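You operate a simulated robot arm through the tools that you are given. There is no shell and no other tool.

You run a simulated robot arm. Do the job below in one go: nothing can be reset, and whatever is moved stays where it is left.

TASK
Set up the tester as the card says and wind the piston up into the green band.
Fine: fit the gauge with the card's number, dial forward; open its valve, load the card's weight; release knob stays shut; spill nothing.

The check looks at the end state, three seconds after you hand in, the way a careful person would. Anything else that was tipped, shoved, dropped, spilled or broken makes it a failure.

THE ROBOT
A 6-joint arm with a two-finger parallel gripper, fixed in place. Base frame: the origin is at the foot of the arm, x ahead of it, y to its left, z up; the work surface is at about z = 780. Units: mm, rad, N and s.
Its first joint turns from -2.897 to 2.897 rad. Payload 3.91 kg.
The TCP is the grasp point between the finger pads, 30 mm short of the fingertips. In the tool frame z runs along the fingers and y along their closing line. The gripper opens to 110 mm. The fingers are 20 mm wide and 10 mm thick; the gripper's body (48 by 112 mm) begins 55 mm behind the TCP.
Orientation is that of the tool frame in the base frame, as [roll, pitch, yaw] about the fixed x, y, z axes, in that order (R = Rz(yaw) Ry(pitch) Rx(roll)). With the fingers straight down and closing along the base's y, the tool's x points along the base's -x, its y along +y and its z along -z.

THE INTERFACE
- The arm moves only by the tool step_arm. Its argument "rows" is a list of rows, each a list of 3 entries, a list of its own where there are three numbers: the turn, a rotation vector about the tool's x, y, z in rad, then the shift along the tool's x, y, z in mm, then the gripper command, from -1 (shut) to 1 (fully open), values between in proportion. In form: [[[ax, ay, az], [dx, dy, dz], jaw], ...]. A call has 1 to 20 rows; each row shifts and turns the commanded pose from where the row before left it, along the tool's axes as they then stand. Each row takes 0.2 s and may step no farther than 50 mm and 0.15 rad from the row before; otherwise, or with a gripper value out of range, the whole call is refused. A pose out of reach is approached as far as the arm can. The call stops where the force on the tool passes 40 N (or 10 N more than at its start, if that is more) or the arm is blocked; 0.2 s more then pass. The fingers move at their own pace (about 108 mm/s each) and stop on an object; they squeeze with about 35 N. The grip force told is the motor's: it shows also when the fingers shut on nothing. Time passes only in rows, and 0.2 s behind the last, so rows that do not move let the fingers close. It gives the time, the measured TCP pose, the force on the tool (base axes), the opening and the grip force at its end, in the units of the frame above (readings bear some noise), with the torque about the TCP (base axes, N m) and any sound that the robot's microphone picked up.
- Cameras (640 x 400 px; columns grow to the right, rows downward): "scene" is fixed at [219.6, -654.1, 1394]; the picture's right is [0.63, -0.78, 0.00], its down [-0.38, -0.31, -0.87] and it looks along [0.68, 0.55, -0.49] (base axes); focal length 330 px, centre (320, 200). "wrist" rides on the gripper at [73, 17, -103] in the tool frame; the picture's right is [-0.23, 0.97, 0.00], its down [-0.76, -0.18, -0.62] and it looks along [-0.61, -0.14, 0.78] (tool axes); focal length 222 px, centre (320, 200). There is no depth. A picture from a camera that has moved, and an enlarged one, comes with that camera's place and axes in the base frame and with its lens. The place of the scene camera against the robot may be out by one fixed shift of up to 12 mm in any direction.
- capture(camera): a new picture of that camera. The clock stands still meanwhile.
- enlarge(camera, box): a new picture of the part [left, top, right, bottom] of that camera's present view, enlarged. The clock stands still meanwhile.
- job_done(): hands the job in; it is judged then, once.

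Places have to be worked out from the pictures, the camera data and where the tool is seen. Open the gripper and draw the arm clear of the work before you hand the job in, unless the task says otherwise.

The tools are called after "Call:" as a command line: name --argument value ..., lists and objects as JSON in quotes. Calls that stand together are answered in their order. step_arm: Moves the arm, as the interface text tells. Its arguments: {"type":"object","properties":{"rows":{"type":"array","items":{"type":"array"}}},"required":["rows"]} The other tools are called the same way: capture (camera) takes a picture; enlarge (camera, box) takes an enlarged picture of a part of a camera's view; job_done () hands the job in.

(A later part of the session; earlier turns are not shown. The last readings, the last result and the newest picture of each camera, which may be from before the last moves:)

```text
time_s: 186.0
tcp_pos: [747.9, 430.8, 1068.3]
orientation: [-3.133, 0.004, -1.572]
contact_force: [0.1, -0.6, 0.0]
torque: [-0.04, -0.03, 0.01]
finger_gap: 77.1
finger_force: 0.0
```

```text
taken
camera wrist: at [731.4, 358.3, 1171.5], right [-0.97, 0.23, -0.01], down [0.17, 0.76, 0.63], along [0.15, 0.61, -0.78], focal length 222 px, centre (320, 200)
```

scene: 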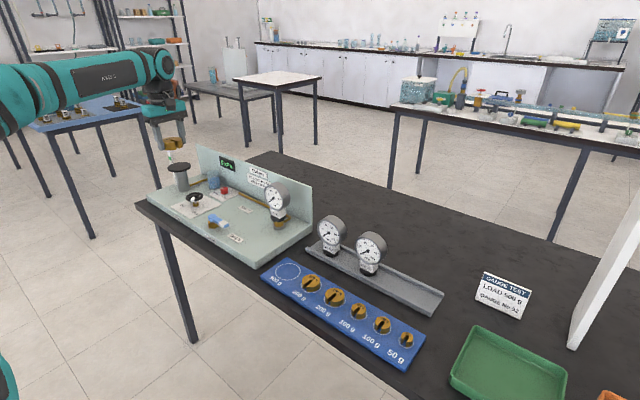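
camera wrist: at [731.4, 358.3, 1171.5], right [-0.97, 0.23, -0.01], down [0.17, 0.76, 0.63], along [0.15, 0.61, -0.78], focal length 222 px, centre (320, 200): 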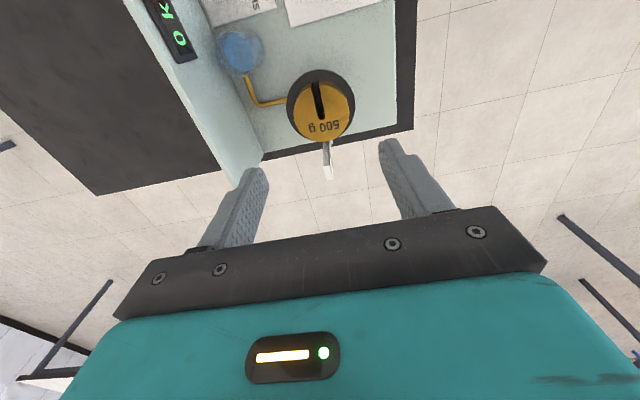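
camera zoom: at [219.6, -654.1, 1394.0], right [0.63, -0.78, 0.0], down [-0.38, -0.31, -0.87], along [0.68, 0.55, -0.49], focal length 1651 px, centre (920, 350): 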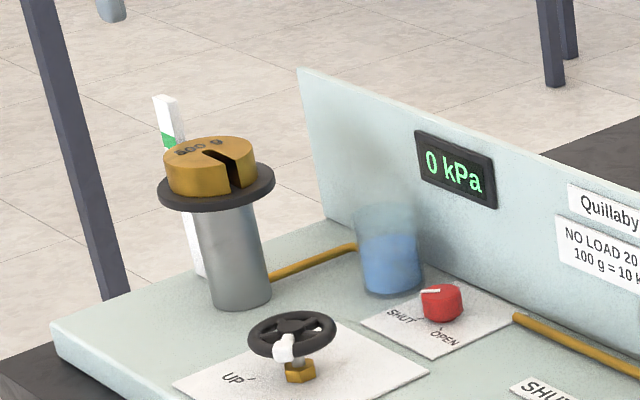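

Weight loaded; display still 0 kPa. Now the handwheel: I move so the wrist camera can look closely at it.

Call:
step_arm --rows '[[[0, 0, 0], [35, 15, 0], 0.4], [[0, 0, 0], [35, 15, 0], 0.4], [[0, 0, 0], [31, 14, 10], 0.2], [[0, 0, 0], [0, 0, 30], 0], [[0, 0, 0], [0, 0, 28], 0], [[0, 0, 0], [0, 0, 0], 0]]'

Call:
capture --camera "wrist"

Call:
enlarge --camera "wrist" --box '[220, 10, 420, 160]'

Call:
enlarge --camera "scene" --box '[170, 180, 230, 230]'

```text
time_s: 187.4
tcp_pos: [702.6, 332.1, 999.4]
orientation: [-3.134, 0.002, -1.57]
contact_force: [0.8, -1.1, -0.4]
torque: [0.03, 0.0, 0.01]
finger_gap: 55.0
finger_force: 0.1
```

```text
taken
camera wrist: at [685.8, 258.7, 1102.5], right [-0.97, 0.23, -0.01], down [0.17, 0.76, 0.63], along [0.15, 0.61, -0.78], focal length 222 px, centre (320, 200)
```

wrist: 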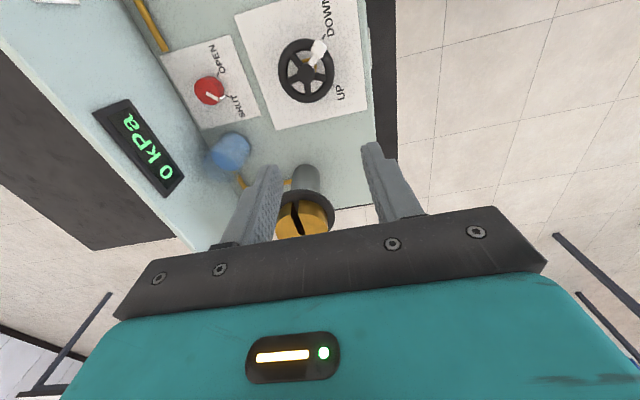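

```text
2.67 times, centred on (320, 85) of wrist
camera zoom: at [685.8, 258.7, 1102.5], right [-0.97, 0.23, -0.01], down [0.17, 0.76, 0.63], along [0.15, 0.61, -0.78], focal length 592 px, centre (320, 507)
```

zoom: 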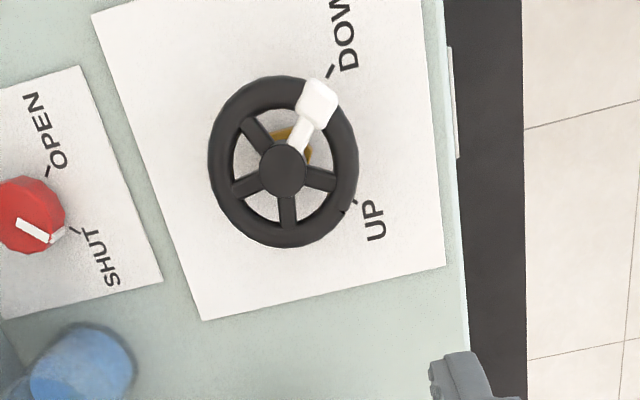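

```text
8.00 times, centred on (200, 205) of scene
camera zoom: at [219.6, -654.1, 1394.0], right [0.63, -0.78, 0.0], down [-0.38, -0.31, -0.87], along [0.68, 0.55, -0.49], focal length 2642 px, centre (1280, 160)
```

zoom: 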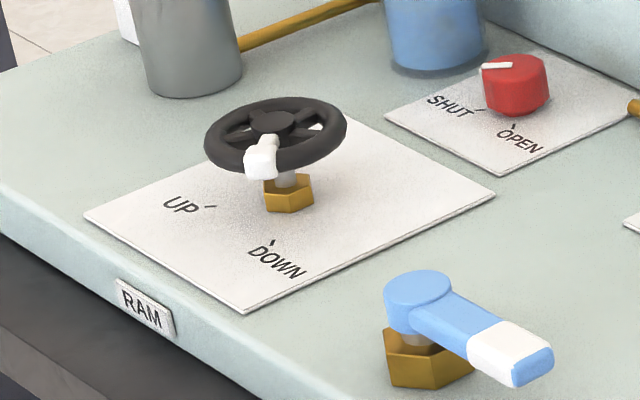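

The wheel hub is at about (709.6, 296, 850), rim Ø≈58 mm, with its white pointer at DOWN; UP lies ~100° clockwise. I'll grip the rim across its diameter and turn the wrist. First move above it with fingers open.

Call:
step_arm --rows '[[[0, 0, 0], [18, -3, 0], 0.4], [[0, 0, 0], [17.5, -3, 0], 0.4], [[0, 0, 0], [0, 0, 30], 0.4], [[0, 0, 0], [0, 0, 40], 0.4], [[0, 0, 0], [0, 0, 20], 0.4], [[0, 0, 0], [0, 0, 0], 0.4]]'

Call:
capture --camera "wrist"

Call:
enlarge --camera "wrist" --box '[240, 60, 400, 200]'

Call:
enlarge --camera "scene" --box '[150, 140, 250, 230]'

```text
time_s: 188.8
tcp_pos: [710.8, 295.4, 908.5]
orientation: [-3.133, 0.003, -1.571]
contact_force: [-0.7, 0.6, 0.2]
torque: [-0.02, 0.0, -0.02]
finger_gap: 76.9
finger_force: 0.0
```

```text
taken
camera wrist: at [694.1, 223.1, 1012.4], right [-0.97, 0.23, -0.01], down [0.17, 0.76, 0.63], along [0.15, 0.61, -0.78], focal length 222 px, centre (320, 200)
```

wrist: 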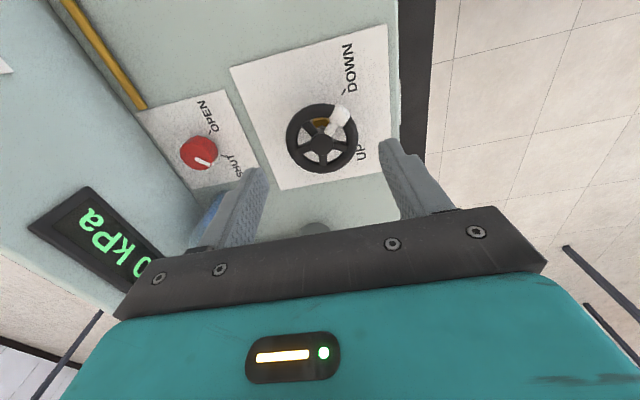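

```text
2.86 times, centred on (320, 130) of wrist
camera zoom: at [694.1, 223.1, 1012.4], right [-0.97, 0.23, -0.01], down [0.17, 0.76, 0.63], along [0.15, 0.61, -0.78], focal length 635 px, centre (320, 400)
```

zoom: 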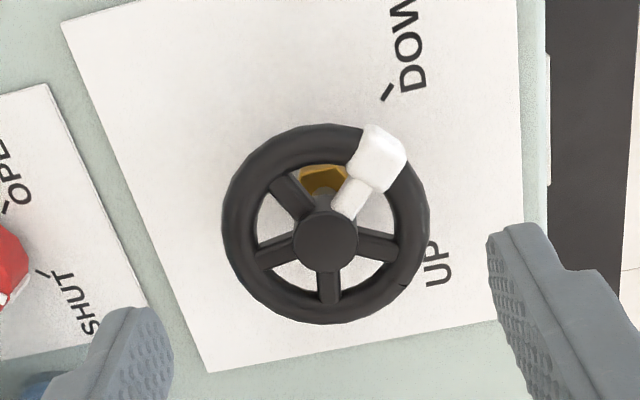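

```text
4.44 times, centred on (200, 185) of scene
camera zoom: at [219.6, -654.1, 1394.0], right [0.63, -0.78, 0.0], down [-0.38, -0.31, -0.87], along [0.68, 0.55, -0.49], focal length 1468 px, centre (853, 267)
```

zoom: 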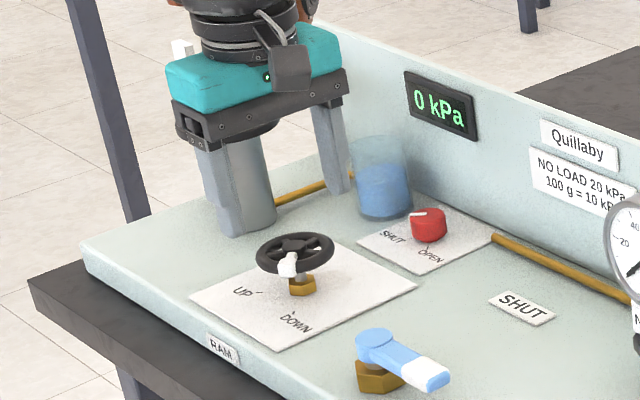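

The wheel axis is within 1 mm of the tool axis. I lower so the pads straddle the rim (fingertips z≈832).

Call:
step_arm --rows '[[[0, 0, 0], [-0.3, 0.9, 15], 0.4], [[0, 0, 0], [0, 0, 15], 0.4], [[0, 0, 0], [0, 0, 10], 0.4], [[0, 0, 0], [0, 0, 5], 0.4], [[0, 0, 0], [0, 0, 0], 0.4]]'

Call:
enlarge --camera "wrist" --box '[220, 80, 420, 230]'

Call:
enlarge --camera "scene" --box '[170, 170, 240, 230]'

```text
time_s: 190.0
tcp_pos: [710.7, 297.0, 864.1]
orientation: [-3.132, 0.003, -1.571]
contact_force: [-1.2, -0.5, 0.0]
torque: [-0.01, -0.01, 0.02]
finger_gap: 77.1
finger_force: 0.1
```

```text
2.67 times, centred on (320, 155) of wrist
camera zoom: at [693.3, 224.1, 967.8], right [-0.97, 0.23, -0.01], down [0.17, 0.76, 0.63], along [0.15, 0.61, -0.78], focal length 592 px, centre (320, 320)
```

zoom: 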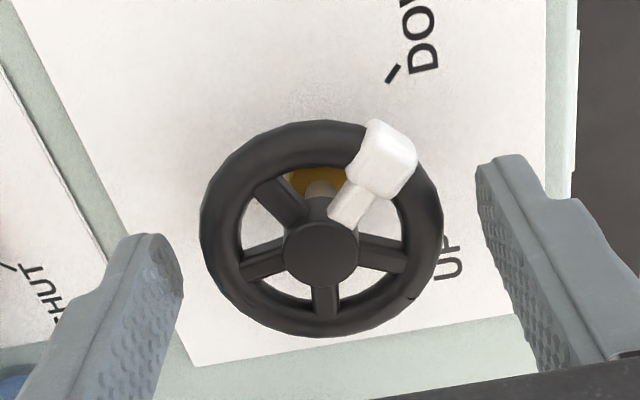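

```text
6.67 times, centred on (205, 200) of scene
camera zoom: at [219.6, -654.1, 1394.0], right [0.63, -0.78, 0.0], down [-0.38, -0.31, -0.87], along [0.68, 0.55, -0.49], focal length 2202 px, centre (1087, 200)
```

zoom: 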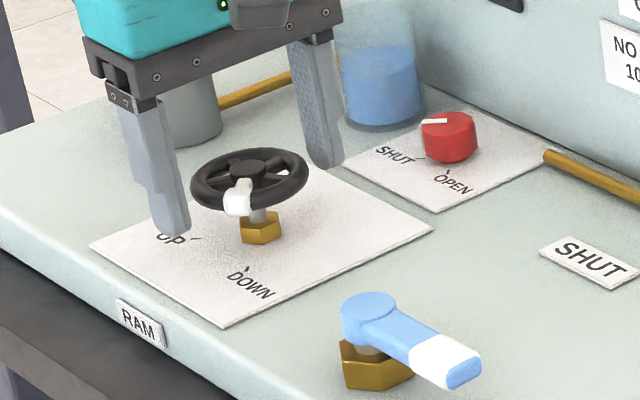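

Pads are beside the rim, ~11 mm above the fingertips. I close on the rim.

Call:
step_arm --rows '[[[0, 0, 0], [0, 0, 0], 0.15], [[0, 0, 0], [0, 0, 0], 0.05], [[0, 0, 0], [0, 0, 0], -1], [[0, 0, 0], [0, 0, 0], -1], [[0, 0, 0], [0, 0, 0], -1]]'

Call:
enlarge --camera "wrist" --box '[220, 80, 420, 230]'

Call:
enlarge --camera "scene" --box '[150, 140, 250, 230]'

```text
time_s: 191.2
tcp_pos: [710.3, 297.6, 865.3]
orientation: [-3.133, 0.002, -1.57]
contact_force: [-13.3, -2.5, -3.4]
torque: [-0.12, 0.76, 0.0]
finger_gap: 57.7
finger_force: 44.6
```

```text
2.67 times, centred on (320, 155) of wrist
camera zoom: at [692.8, 224.1, 967.8], right [-0.97, 0.23, -0.01], down [0.17, 0.76, 0.63], along [0.15, 0.61, -0.78], focal length 592 px, centre (320, 320)
```

zoom: 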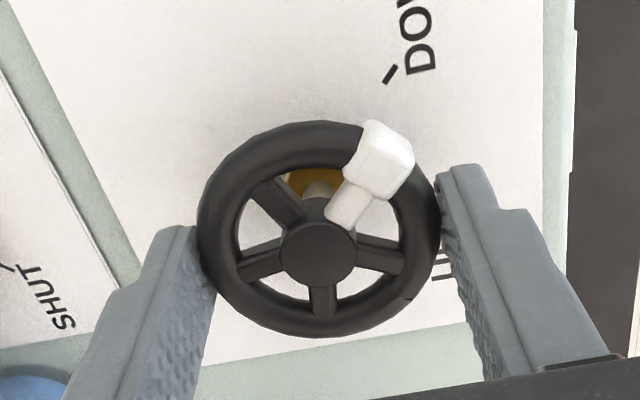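

```text
4.44 times, centred on (200, 185) of scene
camera zoom: at [219.6, -654.1, 1394.0], right [0.63, -0.78, 0.0], down [-0.38, -0.31, -0.87], along [0.68, 0.55, -0.49], focal length 1468 px, centre (853, 267)
```

zoom: 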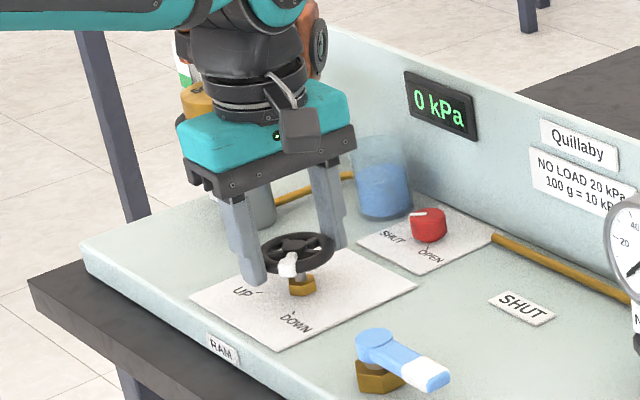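

Rim gripped. I turn clockwise (toward UP) by ~17° first and check the torque, display and piston.

Call:
step_arm --rows '[[[0, 0, 0.06], [0, 0, 0], -1], [[0, 0, 0.08], [0, 0, 0], -1], [[0, 0, 0.08], [0, 0, 0], -1], [[0, 0, 0.08], [0, 0, 0], -1], [[0, 0, 0], [0, 0, 0], -1]]'

Call:
enlarge --camera "wrist" --box '[220, 80, 420, 230]'

Call:
enlarge --camera "scene" --box '[150, 130, 250, 220]'

```text
time_s: 192.4
tcp_pos: [710.3, 297.3, 864.3]
orientation: [-3.133, 0.007, -1.871]
contact_force: [-13.9, -1.2, -6.4]
torque: [-0.04, 0.31, 1.23]
finger_gap: 57.6
finger_force: 45.0
```

```text
2.67 times, centred on (320, 155) of wrist
camera zoom: at [672.5, 232.2, 967.9], right [-0.86, 0.51, -0.01], down [0.39, 0.67, 0.63], along [0.32, 0.54, -0.78], focal length 592 px, centre (320, 320)
```

zoom: 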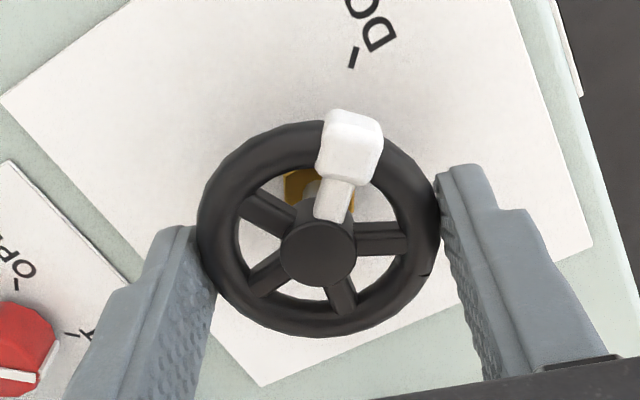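

```text
4.44 times, centred on (200, 175) of scene
camera zoom: at [219.6, -654.1, 1394.0], right [0.63, -0.78, 0.0], down [-0.38, -0.31, -0.87], along [0.68, 0.55, -0.49], focal length 1468 px, centre (853, 311)
```

zoom: 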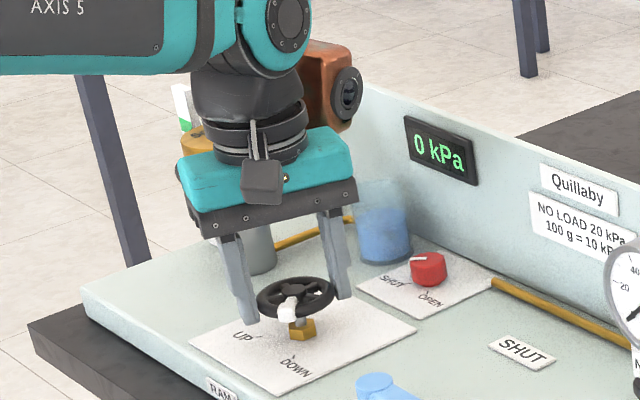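

The wheel did not follow clockwise (1.2 N·m, the rim slipped): it is at its DOWN stop in that direction, so UP must be reached counter-clockwise, round the back. I reverse and see whether it turns counter-clockwise.

Call:
step_arm --rows '[[[0, 0, -0.08], [0, 0, 0], -1], [[0, 0, -0.08], [0, 0, 0], -1], [[0, 0, -0.08], [0, 0, 0], -1], [[0, 0, -0.08], [0, 0, 0], -1], [[0, 0, -0.08], [0, 0, 0], -1], [[0, 0, 0], [0, 0, 0], -1]]'

Call:
enlarge --camera "wrist" --box '[220, 80, 420, 230]'

Call:
enlarge --camera "scene" --box '[150, 130, 250, 220]'

```text
time_s: 193.8
tcp_pos: [710.1, 295.2, 864.3]
orientation: [-3.133, 0.002, -1.469]
contact_force: [-32.6, 4.0, -2.4]
torque: [0.67, 1.22, -0.04]
finger_gap: 57.4
finger_force: 45.4
```

```text
2.67 times, centred on (320, 155) of wrist
camera zoom: at [700.0, 222.7, 968.1], right [-0.99, 0.13, -0.01], down [0.09, 0.77, 0.63], along [0.09, 0.62, -0.78], focal length 592 px, centre (320, 320)
```

zoom: 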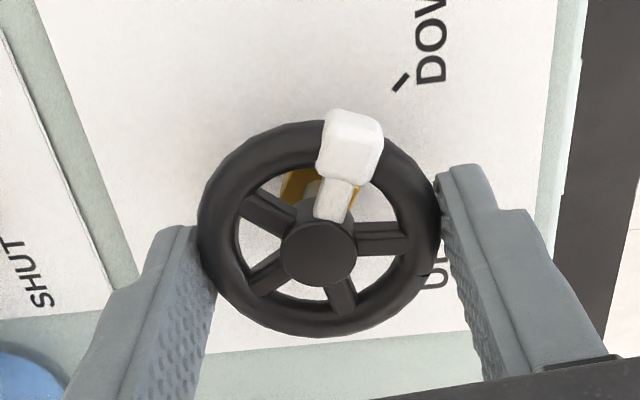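

```text
4.44 times, centred on (200, 175) of scene
camera zoom: at [219.6, -654.1, 1394.0], right [0.63, -0.78, 0.0], down [-0.38, -0.31, -0.87], along [0.68, 0.55, -0.49], focal length 1468 px, centre (853, 311)
```

zoom: 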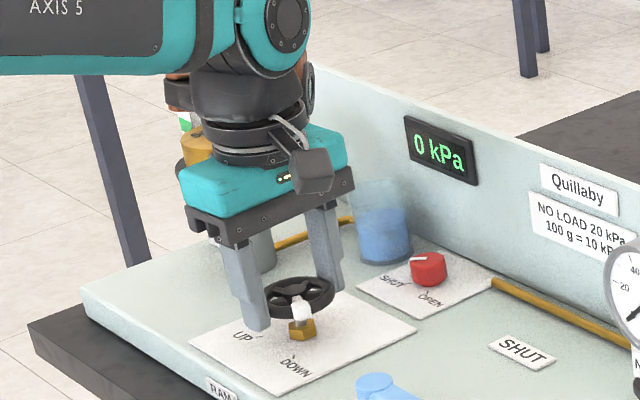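

Counter-clockwise the wheel follows freely. The side load shows I'm ~1.5 mm too far in +x, so I correct that and continue counter-clockwise by ~45°.

Call:
step_arm --rows '[[[0, 0, 0], [-0.15, 1.5, 0], -1], [[0, 0, -0.1], [0, 0, 0], -1], [[0, 0, -0.1], [0, 0, 0], -1], [[0, 0, -0.1], [0, 0, 0], -1], [[0, 0, -0.1], [0, 0, 0], -1], [[0, 0, -0.1], [0, 0, 0], -1], [[0, 0, -0.1], [0, 0, 0], -1], [[0, 0, -0.1], [0, 0, 0], -1], [[0, 0, -0.1], [0, 0, 0], -1], [[0, 0, 0], [0, 0, 0], -1]]'

Call:
enlarge --camera "wrist" --box '[220, 80, 420, 230]'

Call:
enlarge --camera "scene" --box '[150, 130, 250, 220]'

```text
time_s: 196.0
tcp_pos: [709.1, 296.1, 864.9]
orientation: [-3.133, -0.005, -0.669]
contact_force: [-18.4, 8.4, 5.6]
torque: [0.03, 0.8, 0.02]
finger_gap: 57.3
finger_force: 45.3
```

```text
2.67 times, centred on (320, 155) of wrist
camera zoom: at [754.8, 237.5, 968.8], right [-0.78, -0.62, -0.01], down [-0.49, 0.61, 0.62], along [-0.38, 0.49, -0.78], focal length 592 px, centre (320, 320)
```

zoom: 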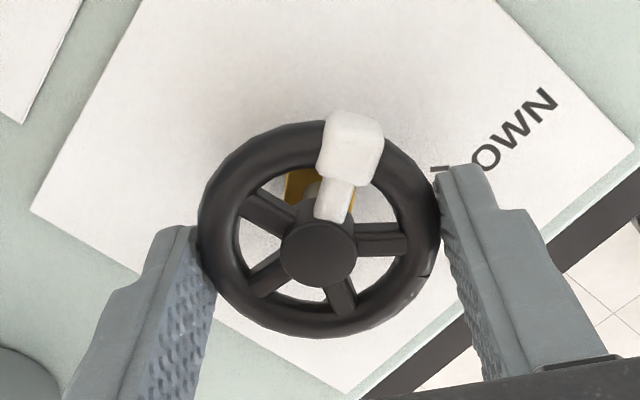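

```text
4.44 times, centred on (200, 175) of scene
camera zoom: at [219.6, -654.1, 1394.0], right [0.63, -0.78, 0.0], down [-0.38, -0.31, -0.87], along [0.68, 0.55, -0.49], focal length 1468 px, centre (853, 311)
```

zoom: 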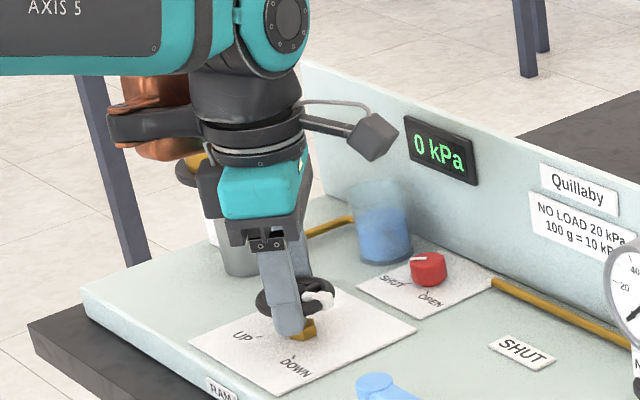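

The wheel has turned ~69° in total, display still 0 kPa. I look over the whole tester for the piston position and any leak.

Call:
capture --camera "scene"

Call:
enlarge --camera "scene" --box '[230, 170, 320, 250]'

Call:
enlarge --camera "scene" --box '[155, 135, 215, 205]'

Call:
capture --camera "wrist"

```text
taken
```

scene: 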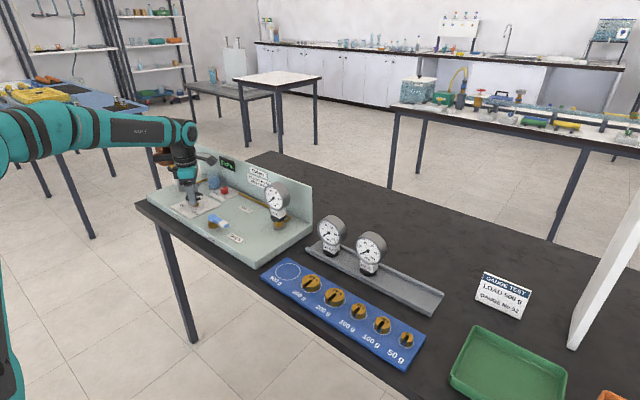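

```text
5.00 times, centred on (275, 210) of scene
camera zoom: at [219.6, -654.1, 1394.0], right [0.63, -0.78, 0.0], down [-0.38, -0.31, -0.87], along [0.68, 0.55, -0.49], focal length 1651 px, centre (545, 150)
```

zoom: 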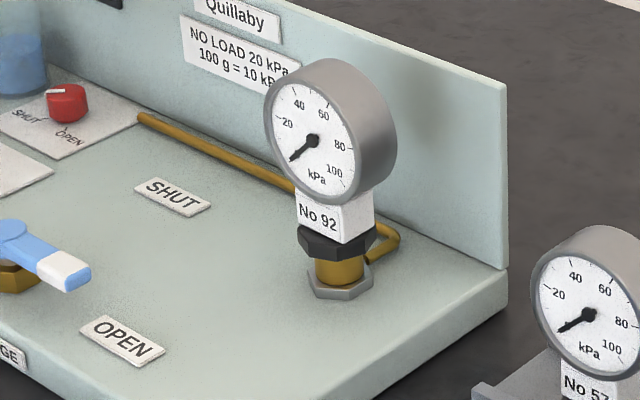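

```text
5.71 times, centred on (185, 170) of scene
camera zoom: at [219.6, -654.1, 1394.0], right [0.63, -0.78, 0.0], down [-0.38, -0.31, -0.87], along [0.68, 0.55, -0.49], focal length 1887 px, centre (1091, 371)
```

zoom: 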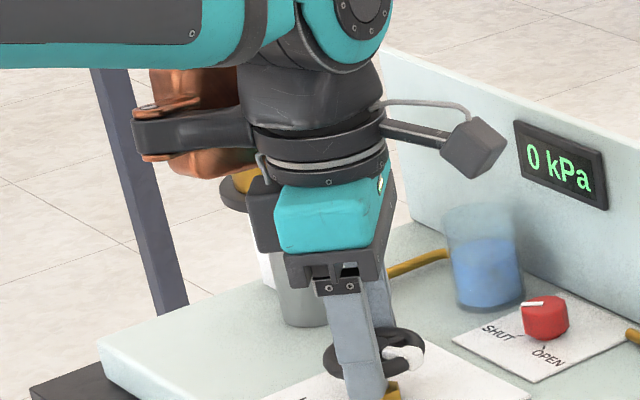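

```text
taken
camera wrist: at [754.8, 237.5, 968.8], right [-0.78, -0.62, -0.01], down [-0.49, 0.61, 0.62], along [-0.38, 0.49, -0.78], focal length 222 px, centre (320, 200)
```

wrist: 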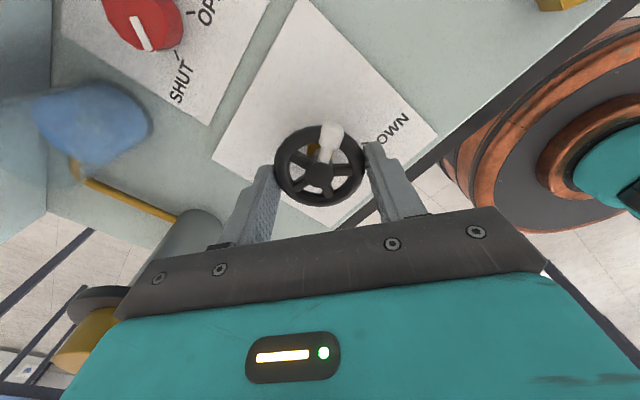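

No leak visible, gauge still at 0. I continue counter-clockwise another ~46°, which also swings the wrist away from the weight.

Call:
step_arm --rows '[[[0, 0, -0.1], [0, 0, 0], -1], [[0, 0, -0.1], [0, 0, 0], -1], [[0, 0, -0.1], [0, 0, 0], -1], [[0, 0, -0.1], [0, 0, 0], -1], [[0, 0, 0], [0, 0, 0], -1]]'

Call:
enlarge --camera "scene" --box '[150, 130, 250, 220]'

Call:
enlarge --camera "wrist" --box '[220, 80, 420, 230]'

```text
time_s: 197.2
tcp_pos: [708.2, 294.3, 864.2]
orientation: [-3.136, -0.008, -0.271]
contact_force: [-18.8, -2.8, 2.1]
torque: [-0.07, 0.14, 0.0]
finger_gap: 57.2
finger_force: 45.2
```

```text
4.44 times, centred on (200, 175) of scene
camera zoom: at [219.6, -654.1, 1394.0], right [0.63, -0.78, 0.0], down [-0.38, -0.31, -0.87], along [0.68, 0.55, -0.49], focal length 1468 px, centre (853, 311)
```

zoom: 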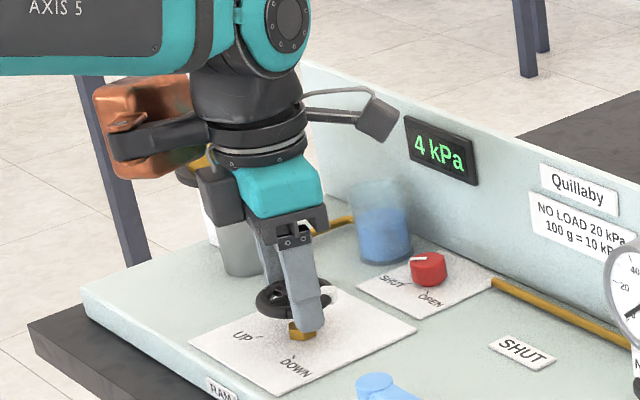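

```text
2.67 times, centred on (320, 155) of wrist
camera zoom: at [774.0, 259.6, 969.0], right [-0.48, -0.88, -0.01], down [-0.69, 0.37, 0.62], along [-0.54, 0.3, -0.79], focal length 592 px, centre (320, 320)
```

zoom: 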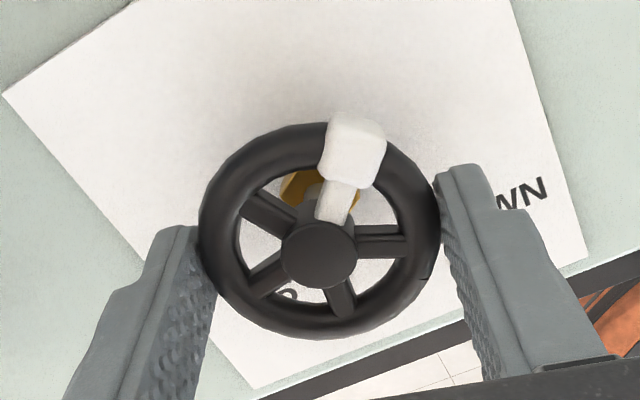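

The display now shows 4 kPa: pressure is building. I continue counter-clockwise in small steps.

Call:
step_arm --rows '[[[0, 0, -0.08], [0, 0, 0], -1], [[0, 0, -0.08], [0, 0, 0], -1], [[0, 0, -0.08], [0, 0, 0], -1], [[0, 0, 0], [0, 0, 0], -1]]'

Call:
enlarge --camera "scene" --box '[150, 130, 250, 220]'

Call:
enlarge --camera "scene" --box '[255, 170, 310, 240]'

```text
time_s: 198.2
tcp_pos: [708.6, 295.3, 864.3]
orientation: [-3.139, -0.009, -0.03]
contact_force: [-18.0, -9.0, 4.9]
torque: [-0.19, 0.5, 0.01]
finger_gap: 57.2
finger_force: 44.9
```

```text
4.44 times, centred on (200, 175) of scene
camera zoom: at [219.6, -654.1, 1394.0], right [0.63, -0.78, 0.0], down [-0.38, -0.31, -0.87], along [0.68, 0.55, -0.49], focal length 1468 px, centre (853, 311)
```

zoom: 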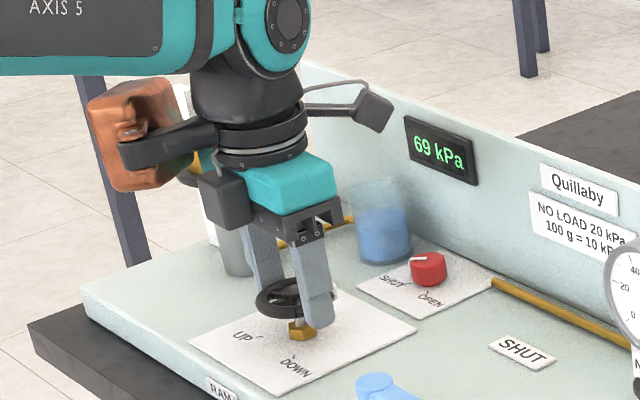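

```text
5.71 times, centred on (282, 205) of scene
camera zoom: at [219.6, -654.1, 1394.0], right [0.63, -0.78, 0.0], down [-0.38, -0.31, -0.87], along [0.68, 0.55, -0.49], focal length 1887 px, centre (534, 171)
```

zoom: 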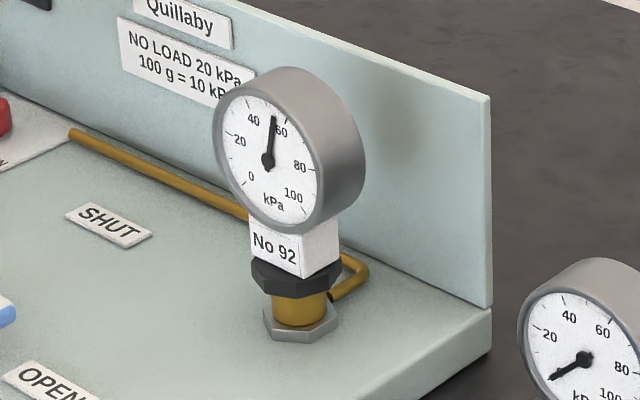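

69 kPa on the display and the No 92 needle is rising: the gauge is sealed and live. I continue in small steps and look for the piston pointer.

Call:
step_arm --rows '[[[0, 0, -0.08], [0, 0, 0], -1], [[0, 0, -0.08], [0, 0, 0], -1], [[0, 0, 0], [0, 0, 0], -1]]'

Call:
enlarge --camera "scene" --box '[150, 130, 250, 220]'

Call:
capture --camera "wrist"

```text
time_s: 199.0
tcp_pos: [707.8, 294.5, 864.2]
orientation: [-3.141, -0.009, 0.13]
contact_force: [-9.3, -11.8, 2.8]
torque: [-0.14, 0.32, -0.03]
finger_gap: 57.2
finger_force: 44.6
```

```text
4.44 times, centred on (200, 175) of scene
camera zoom: at [219.6, -654.1, 1394.0], right [0.63, -0.78, 0.0], down [-0.38, -0.31, -0.87], along [0.68, 0.55, -0.49], focal length 1468 px, centre (853, 311)
```

zoom: 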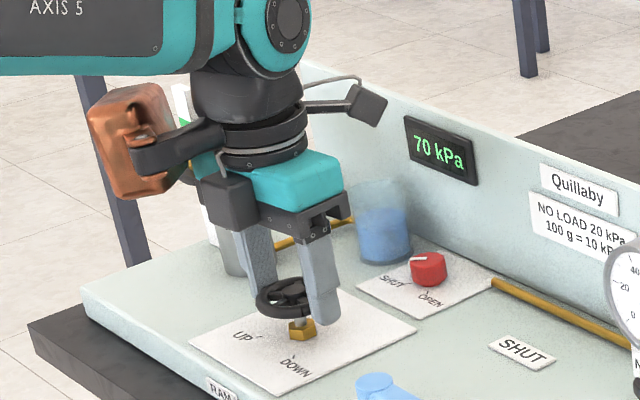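

```text
taken
camera wrist: at [782.9, 287.4, 969.3], right [-0.1, -0.99, 0.0], down [-0.78, 0.08, 0.62], along [-0.61, 0.07, -0.79], focal length 222 px, centre (320, 200)
```

wrist: 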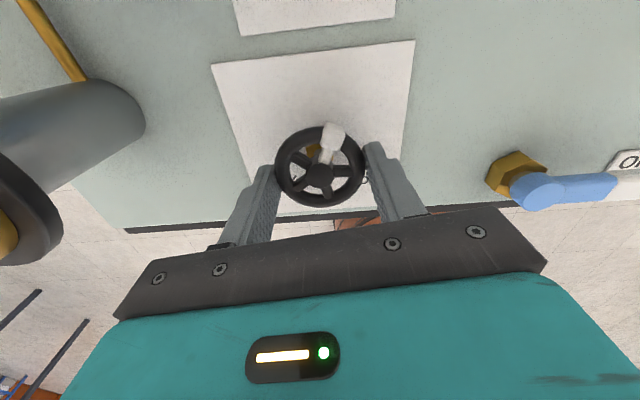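

70 kPa: the piston is floating now. I turn a further ~14° and then let go to check the pointer against the band.

Call:
step_arm --rows '[[[0, 0, -0.08], [0, 0, 0], -1], [[0, 0, -0.08], [0, 0, 0], -1], [[0, 0, -0.08], [0, 0, 0], -1], [[0, 0, 0], [0, 0, 0], -1]]'

Call:
enlarge --camera "scene" --box '[150, 120, 250, 210]'

Call:
enlarge --camera "wrist" --box '[0, 60, 240, 260]'

```text
time_s: 199.7
tcp_pos: [709.3, 294.2, 865.2]
orientation: [3.132, -0.01, 0.3]
contact_force: [6.0, -30.2, 0.8]
torque: [-0.57, -0.63, -0.07]
finger_gap: 57.1
finger_force: 45.3
out of reach, approached as far as the arm can: row 3
stopped in row 3: the force on the tool passed its limit at 56 N (the readings are from after the stop); the commanded pose is now the measured one
```

```text
4.44 times, centred on (200, 165) of scene
camera zoom: at [219.6, -654.1, 1394.0], right [0.63, -0.78, 0.0], down [-0.38, -0.31, -0.87], along [0.68, 0.55, -0.49], focal length 1468 px, centre (853, 356)
```

zoom: 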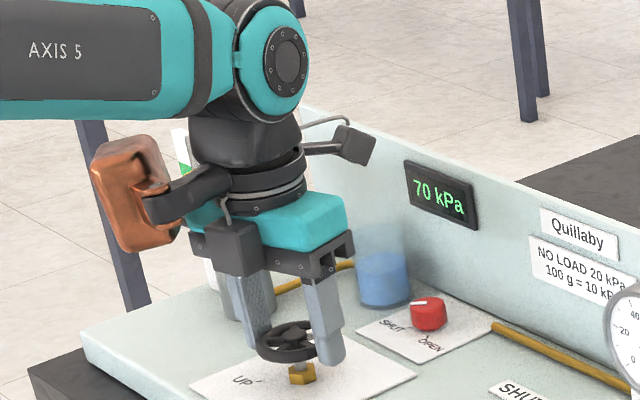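

```text
2.00 times, centred on (120, 160) of wrist
camera zoom: at [782.7, 300.9, 969.2], right [0.07, -1.0, 0.01], down [-0.79, -0.05, 0.61], along [-0.61, -0.05, -0.79], focal length 444 px, centre (720, 280)
```

zoom: 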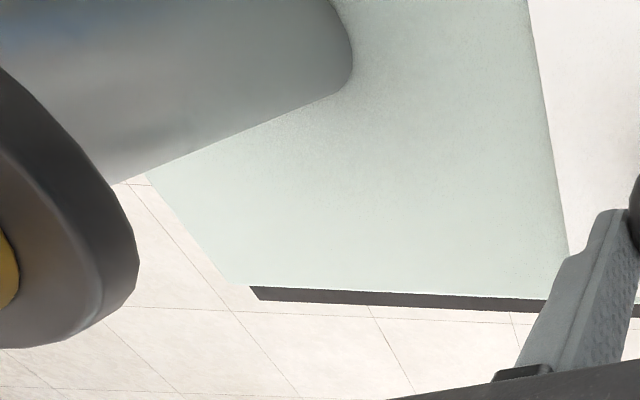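

The wrist has reached its turning limit. I open the fingers (the wheel should stay) and check that the display holds.

Call:
step_arm --rows '[[[0, 0, 0], [0, 0, 0], 0.1], [[0, 0, 0], [0, 0, 0], 0.3], [[0, 0, 0], [0, 0, 0], 0.4], [[0, 0, 0], [0, 0, 0], 0.4]]'

Call:
enlarge --camera "wrist" --box '[220, 80, 420, 230]'

Call:
enlarge --camera "scene" --box '[150, 120, 250, 210]'

```text
time_s: 200.7
tcp_pos: [709.2, 299.3, 864.3]
orientation: [3.134, -0.009, 0.299]
contact_force: [0.4, 0.3, -0.6]
torque: [-0.02, -0.02, -0.01]
finger_gap: 77.2
finger_force: 0.0
```

```text
2.67 times, centred on (320, 155) of wrist
camera zoom: at [782.0, 303.8, 969.0], right [0.07, -1.0, 0.0], down [-0.79, -0.05, 0.61], along [-0.61, -0.05, -0.79], focal length 592 px, centre (320, 320)
```

zoom: 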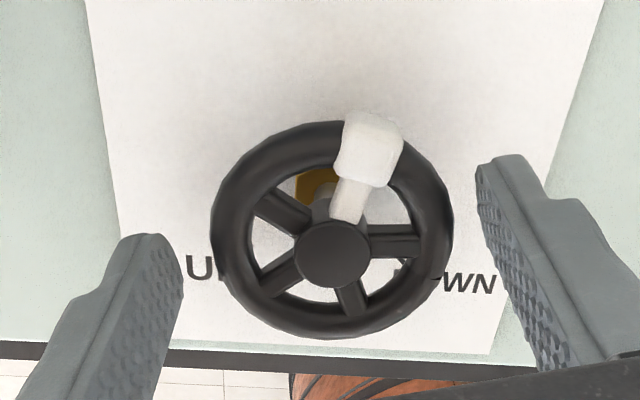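

```text
4.44 times, centred on (200, 165) of scene
camera zoom: at [219.6, -654.1, 1394.0], right [0.63, -0.78, 0.0], down [-0.38, -0.31, -0.87], along [0.68, 0.55, -0.49], focal length 1468 px, centre (853, 356)
```

zoom: 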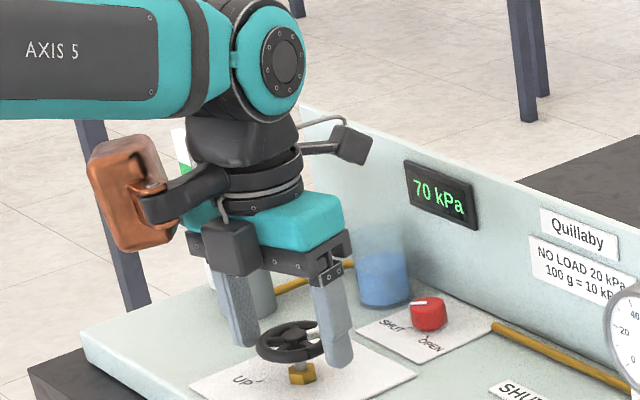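

The wheel and the 70 kPa hold by themselves. I raise the hand clear to look at the pointer and green band.

Call:
step_arm --rows '[[[0, 0, 0], [0, 0, -15], 0.4], [[0, 0, 0], [0, 0, -30], 0.4], [[0, 0, 0], [0, 0, -40], 0.4], [[0, 0, 0], [0, 0, -30], 0.4], [[0, 0, 0.13], [0, 0, 0], 0.4], [[0, 0, 0.13], [0, 0, 0], 0.4], [[0, 0, 0.13], [0, 0, 0], 0.4], [[0, 0, 0.13], [0, 0, 0], 0.4], [[0, 0, 0.13], [0, 0, 0], 0.4], [[0, 0, 0.13], [0, 0, 0], 0.4], [[0, 0, 0.13], [0, 0, 0], 0.4], [[0, 0, 0.13], [0, 0, 0], 0.4], [[0, 0, 0.13], [0, 0, 0], 0.4], [[0, 0, 0.13], [0, 0, 0], 0.4], [[0, 0, 0], [0, 0, 0], 0.4]]'

Call:
enlarge --camera "scene" --box '[145, 120, 225, 200]'

Call:
enlarge --camera "scene" --box '[255, 170, 310, 240]'

Call:
capture --camera "wrist"

```text
time_s: 203.9
tcp_pos: [708.0, 298.8, 979.3]
orientation: [-3.134, -0.008, -1.001]
contact_force: [-0.1, -0.8, 1.2]
torque: [0.0, 0.0, -0.02]
finger_gap: 77.0
finger_force: 0.0
```

```text
5.00 times, centred on (185, 160) of scene
camera zoom: at [219.6, -654.1, 1394.0], right [0.63, -0.78, 0.0], down [-0.38, -0.31, -0.87], along [0.68, 0.55, -0.49], focal length 1651 px, centre (995, 400)
```

zoom: 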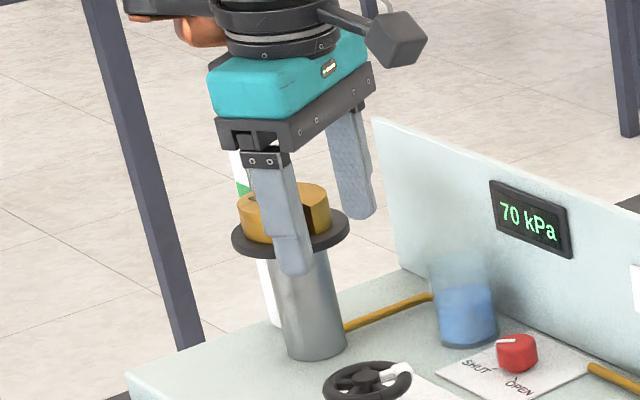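

```text
5.71 times, centred on (282, 205) of scene
camera zoom: at [219.6, -654.1, 1394.0], right [0.63, -0.78, 0.0], down [-0.38, -0.31, -0.87], along [0.68, 0.55, -0.49], focal length 1887 px, centre (534, 171)
```

zoom: 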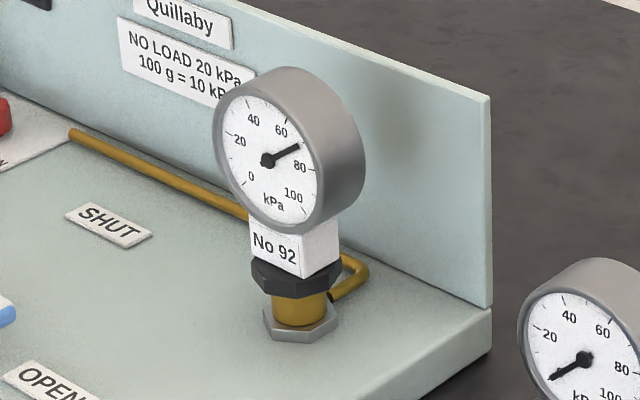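

```text
taken
camera wrist: at [731.5, 228.8, 1083.6], right [-0.94, -0.33, -0.01], down [-0.27, 0.74, 0.62], along [-0.2, 0.58, -0.79], focal length 222 px, centre (320, 200)
```

wrist: 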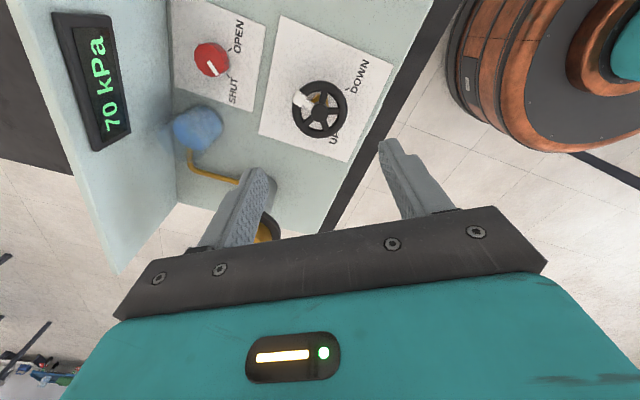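

The No 92 gauge reads 70 kPa. The hand blocks the scale in the scene view, so I raise it further.

Call:
step_arm --rows '[[[0, 0, 0], [0, 0, -45], 0.4], [[0, 0, 0], [0, 0, -45], 0.4], [[0, 0, 0], [0, 0, -45], 0.4], [[0, 0, 0], [0, 0, -45], 0.4], [[0, 0, 0], [0, 0, 0], 0.4]]'

Call:
enlarge --camera "scene" --box '[145, 120, 225, 200]'

Call:
enlarge --camera "scene" --box '[155, 140, 195, 180]'

```text
time_s: 205.1
tcp_pos: [703.6, 300.5, 1159.8]
orientation: [-3.134, -0.008, -0.998]
contact_force: [-0.7, -0.1, -0.1]
torque: [0.03, -0.01, 0.02]
finger_gap: 77.2
finger_force: 0.0
```

```text
5.00 times, centred on (185, 160) of scene
camera zoom: at [219.6, -654.1, 1394.0], right [0.63, -0.78, 0.0], down [-0.38, -0.31, -0.87], along [0.68, 0.55, -0.49], focal length 1651 px, centre (995, 400)
```

zoom: 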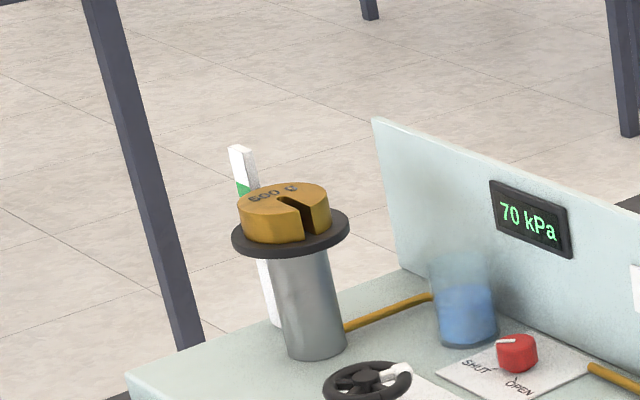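

```text
10.00 times, centred on (175, 160) of scene
camera zoom: at [219.6, -654.1, 1394.0], right [0.63, -0.78, 0.0], down [-0.38, -0.31, -0.87], along [0.68, 0.55, -0.49], focal length 3303 px, centre (1770, 600)
```

zoom: 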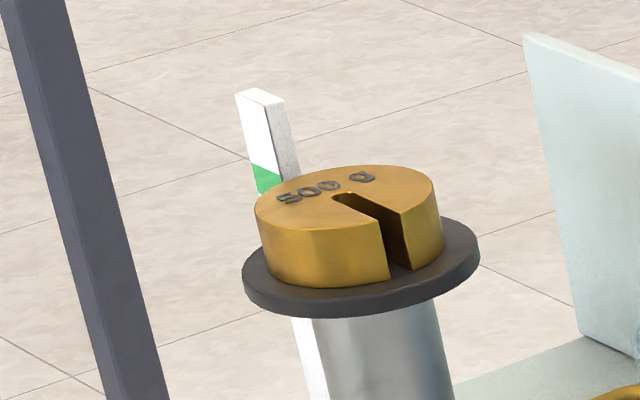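

The weight hides the pointer in this view, so I'll look with the wrist camera from the -x side. I rotate the wrist back to its original orientation (also right for the next stroke).

Call:
step_arm --rows '[[[0, 0, 0.143], [0, 0, 0], 0.4], [[0, 0, 0.143], [0, 0, 0], 0.4], [[0, 0, 0.143], [0, 0, 0], 0.4], [[0, 0, 0.143], [0, 0, 0], 0.4], [[0, 0, 0.143], [0, 0, 0], 0.4], [[0, 0, 0.143], [0, 0, 0], 0.4], [[0, 0, 0.143], [0, 0, 0], 0.4], [[0, 0, 0.143], [0, 0, 0], 0.4], [[0, 0, 0.143], [0, 0, 0], 0.4], [[0, 0, 0.143], [0, 0, 0], 0.4], [[0, 0, 0.143], [0, 0, 0], 0.4], [[0, 0, 0.143], [0, 0, 0], 0.4], [[0, 0, 0.143], [0, 0, 0], 0.4], [[0, 0, 0.143], [0, 0, 0], 0.4], [[0, 0, 0.14], [0, 0, 0], 0.4], [[0, 0, 0], [0, 0, 0], 0.4]]'

Call:
capture --camera "wrist"

```text
time_s: 208.5
tcp_pos: [705.1, 297.6, 1159.9]
orientation: [-3.139, 0.01, 3.139]
contact_force: [-1.0, 0.6, -0.1]
torque: [0.0, 0.0, 0.04]
finger_gap: 77.2
finger_force: 0.1
```

```text
taken
camera wrist: at [632.3, 316.2, 1262.8], right [0.23, 0.97, 0.0], down [0.75, -0.18, 0.63], along [0.62, -0.15, -0.77], focal length 222 px, centre (320, 200)
```

wrist: 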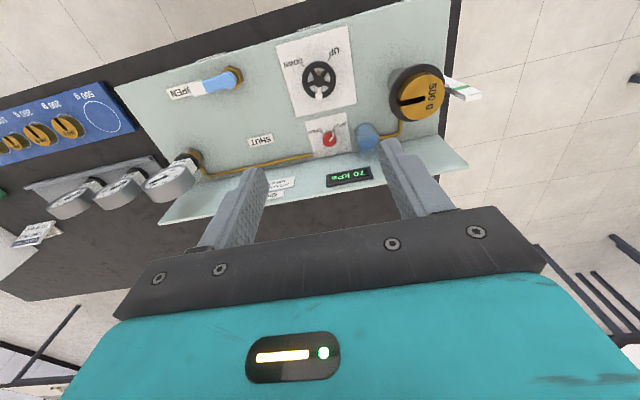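

The pan, pointer and scale are visible. I enlarge that part.

Call:
enlarge --camera "wrist" --box '[390, 60, 490, 130]'

Call:
enlarge --camera "wrist" --box '[425, 70, 485, 110]'

```text
5.71 times, centred on (440, 95) of wrist
camera zoom: at [632.3, 316.2, 1262.8], right [0.23, 0.97, 0.0], down [0.75, -0.18, 0.63], along [0.62, -0.15, -0.77], focal length 1269 px, centre (-366, 800)
```

zoom: 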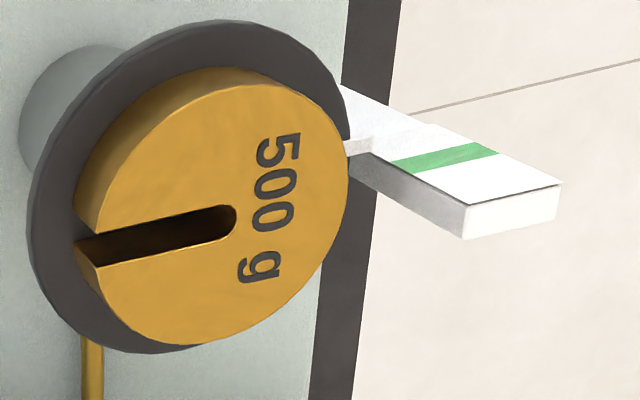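

```text
10.00 times, centred on (455, 90) of wrist
camera zoom: at [632.3, 316.2, 1262.8], right [0.23, 0.97, 0.0], down [0.75, -0.18, 0.63], along [0.62, -0.15, -0.77], focal length 2221 px, centre (-1030, 1300)
```

zoom: 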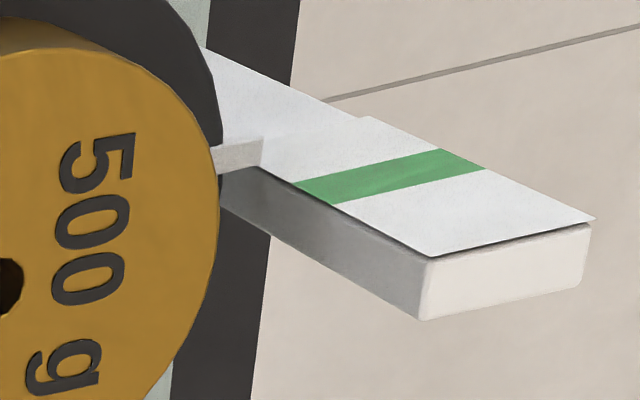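

The pointer is still ~11 mm below the green band (band ≈11–23 mm above it); the piston has risen ~4 mm over the last ~19°, so I need roughly 75–80° more. I level the tool, descend over the wheel in this orientation and check alignment.

Call:
step_arm --rows '[[[0, 0.01, 0], [-2, -2.5, 0], 0.4], [[0, 0, 0], [0, 0, 45], 0.4], [[0, 0, 0], [0, 0, 45], 0.4], [[0, 0, 0], [0, 0, 45], 0.4], [[0, 0, 0], [0, 0, 45], 0.4], [[0, 0, 0], [0, 0, 45], 0.4], [[0, 0, 0], [0, 0, 20], 0.4], [[0, 0, 0], [0, 0, 0], 0.4]]'

Call:
enlarge --camera "wrist" --box '[220, 60, 420, 210]'

```text
time_s: 210.3
tcp_pos: [705.7, 296.7, 912.4]
orientation: [-3.137, 0.003, 3.141]
contact_force: [-0.5, -0.2, -0.6]
torque: [0.0, -0.02, 0.0]
finger_gap: 77.0
finger_force: 0.1
```

```text
2.67 times, centred on (320, 135) of wrist
camera zoom: at [633.6, 314.2, 1016.9], right [0.23, 0.97, 0.0], down [0.76, -0.18, 0.62], along [0.61, -0.14, -0.78], focal length 592 px, centre (320, 373)
```

zoom: 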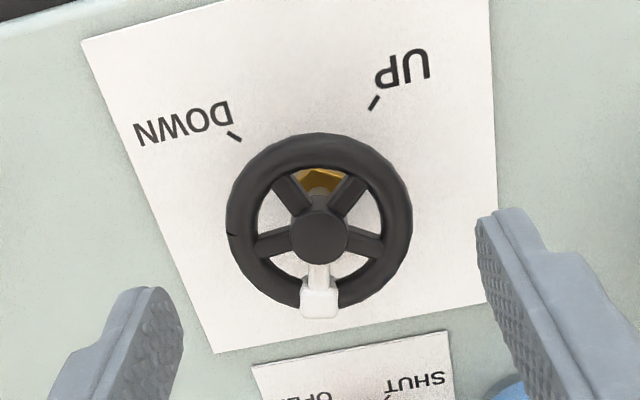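

Hub centre reads about (710, 295.7). I shift (+3, -1.5) mm, lower to the rim and close.

Call:
step_arm --rows '[[[0, 0, 0], [-3, -1.5, 15], 0.4], [[0, 0, 0], [0, 0, 15], 0.4], [[0, 0, 0], [0, 0, 12], 0.4], [[0, 0, 0], [0, 0, 6], 0.4], [[0, 0, 0], [0, 0, 0], 0.4], [[0, 0, 0], [0, 0, 0], 0.1], [[0, 0, 0], [0, 0, 0], 0.05], [[0, 0, 0], [0, 0, 0], -1], [[0, 0, 0], [0, 0, 0], -1], [[0, 0, 0], [0, 0, 0], -1]]'

Call:
enlarge --camera "wrist" --box '[220, 80, 420, 230]'

Call:
enlarge --camera "scene" --box '[150, 130, 250, 220]'

```text
time_s: 212.5
tcp_pos: [711.4, 295.0, 866.3]
orientation: [-3.137, 0.002, -3.141]
contact_force: [0.2, 15.5, 0.2]
torque: [0.7, -0.15, -0.01]
finger_gap: 56.6
finger_force: 44.9
```

```text
2.67 times, centred on (320, 155) of wrist
camera zoom: at [638.5, 312.7, 969.4], right [0.23, 0.97, 0.0], down [0.76, -0.17, 0.62], along [0.61, -0.14, -0.78], focal length 592 px, centre (320, 320)
```

zoom: 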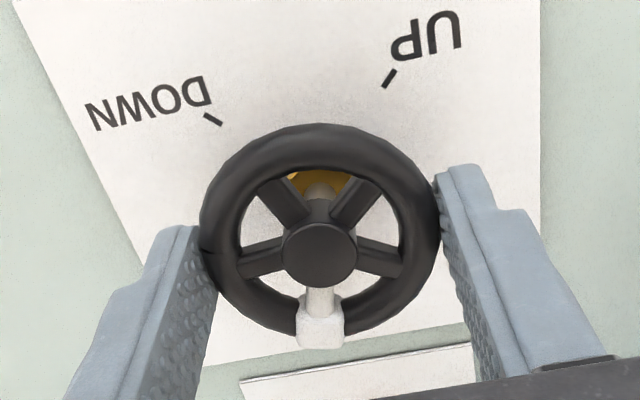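

```text
4.44 times, centred on (200, 175) of scene
camera zoom: at [219.6, -654.1, 1394.0], right [0.63, -0.78, 0.0], down [-0.38, -0.31, -0.87], along [0.68, 0.55, -0.49], focal length 1468 px, centre (853, 311)
```

zoom: 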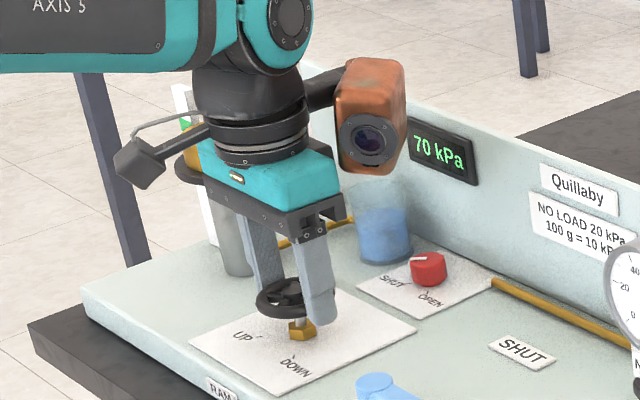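

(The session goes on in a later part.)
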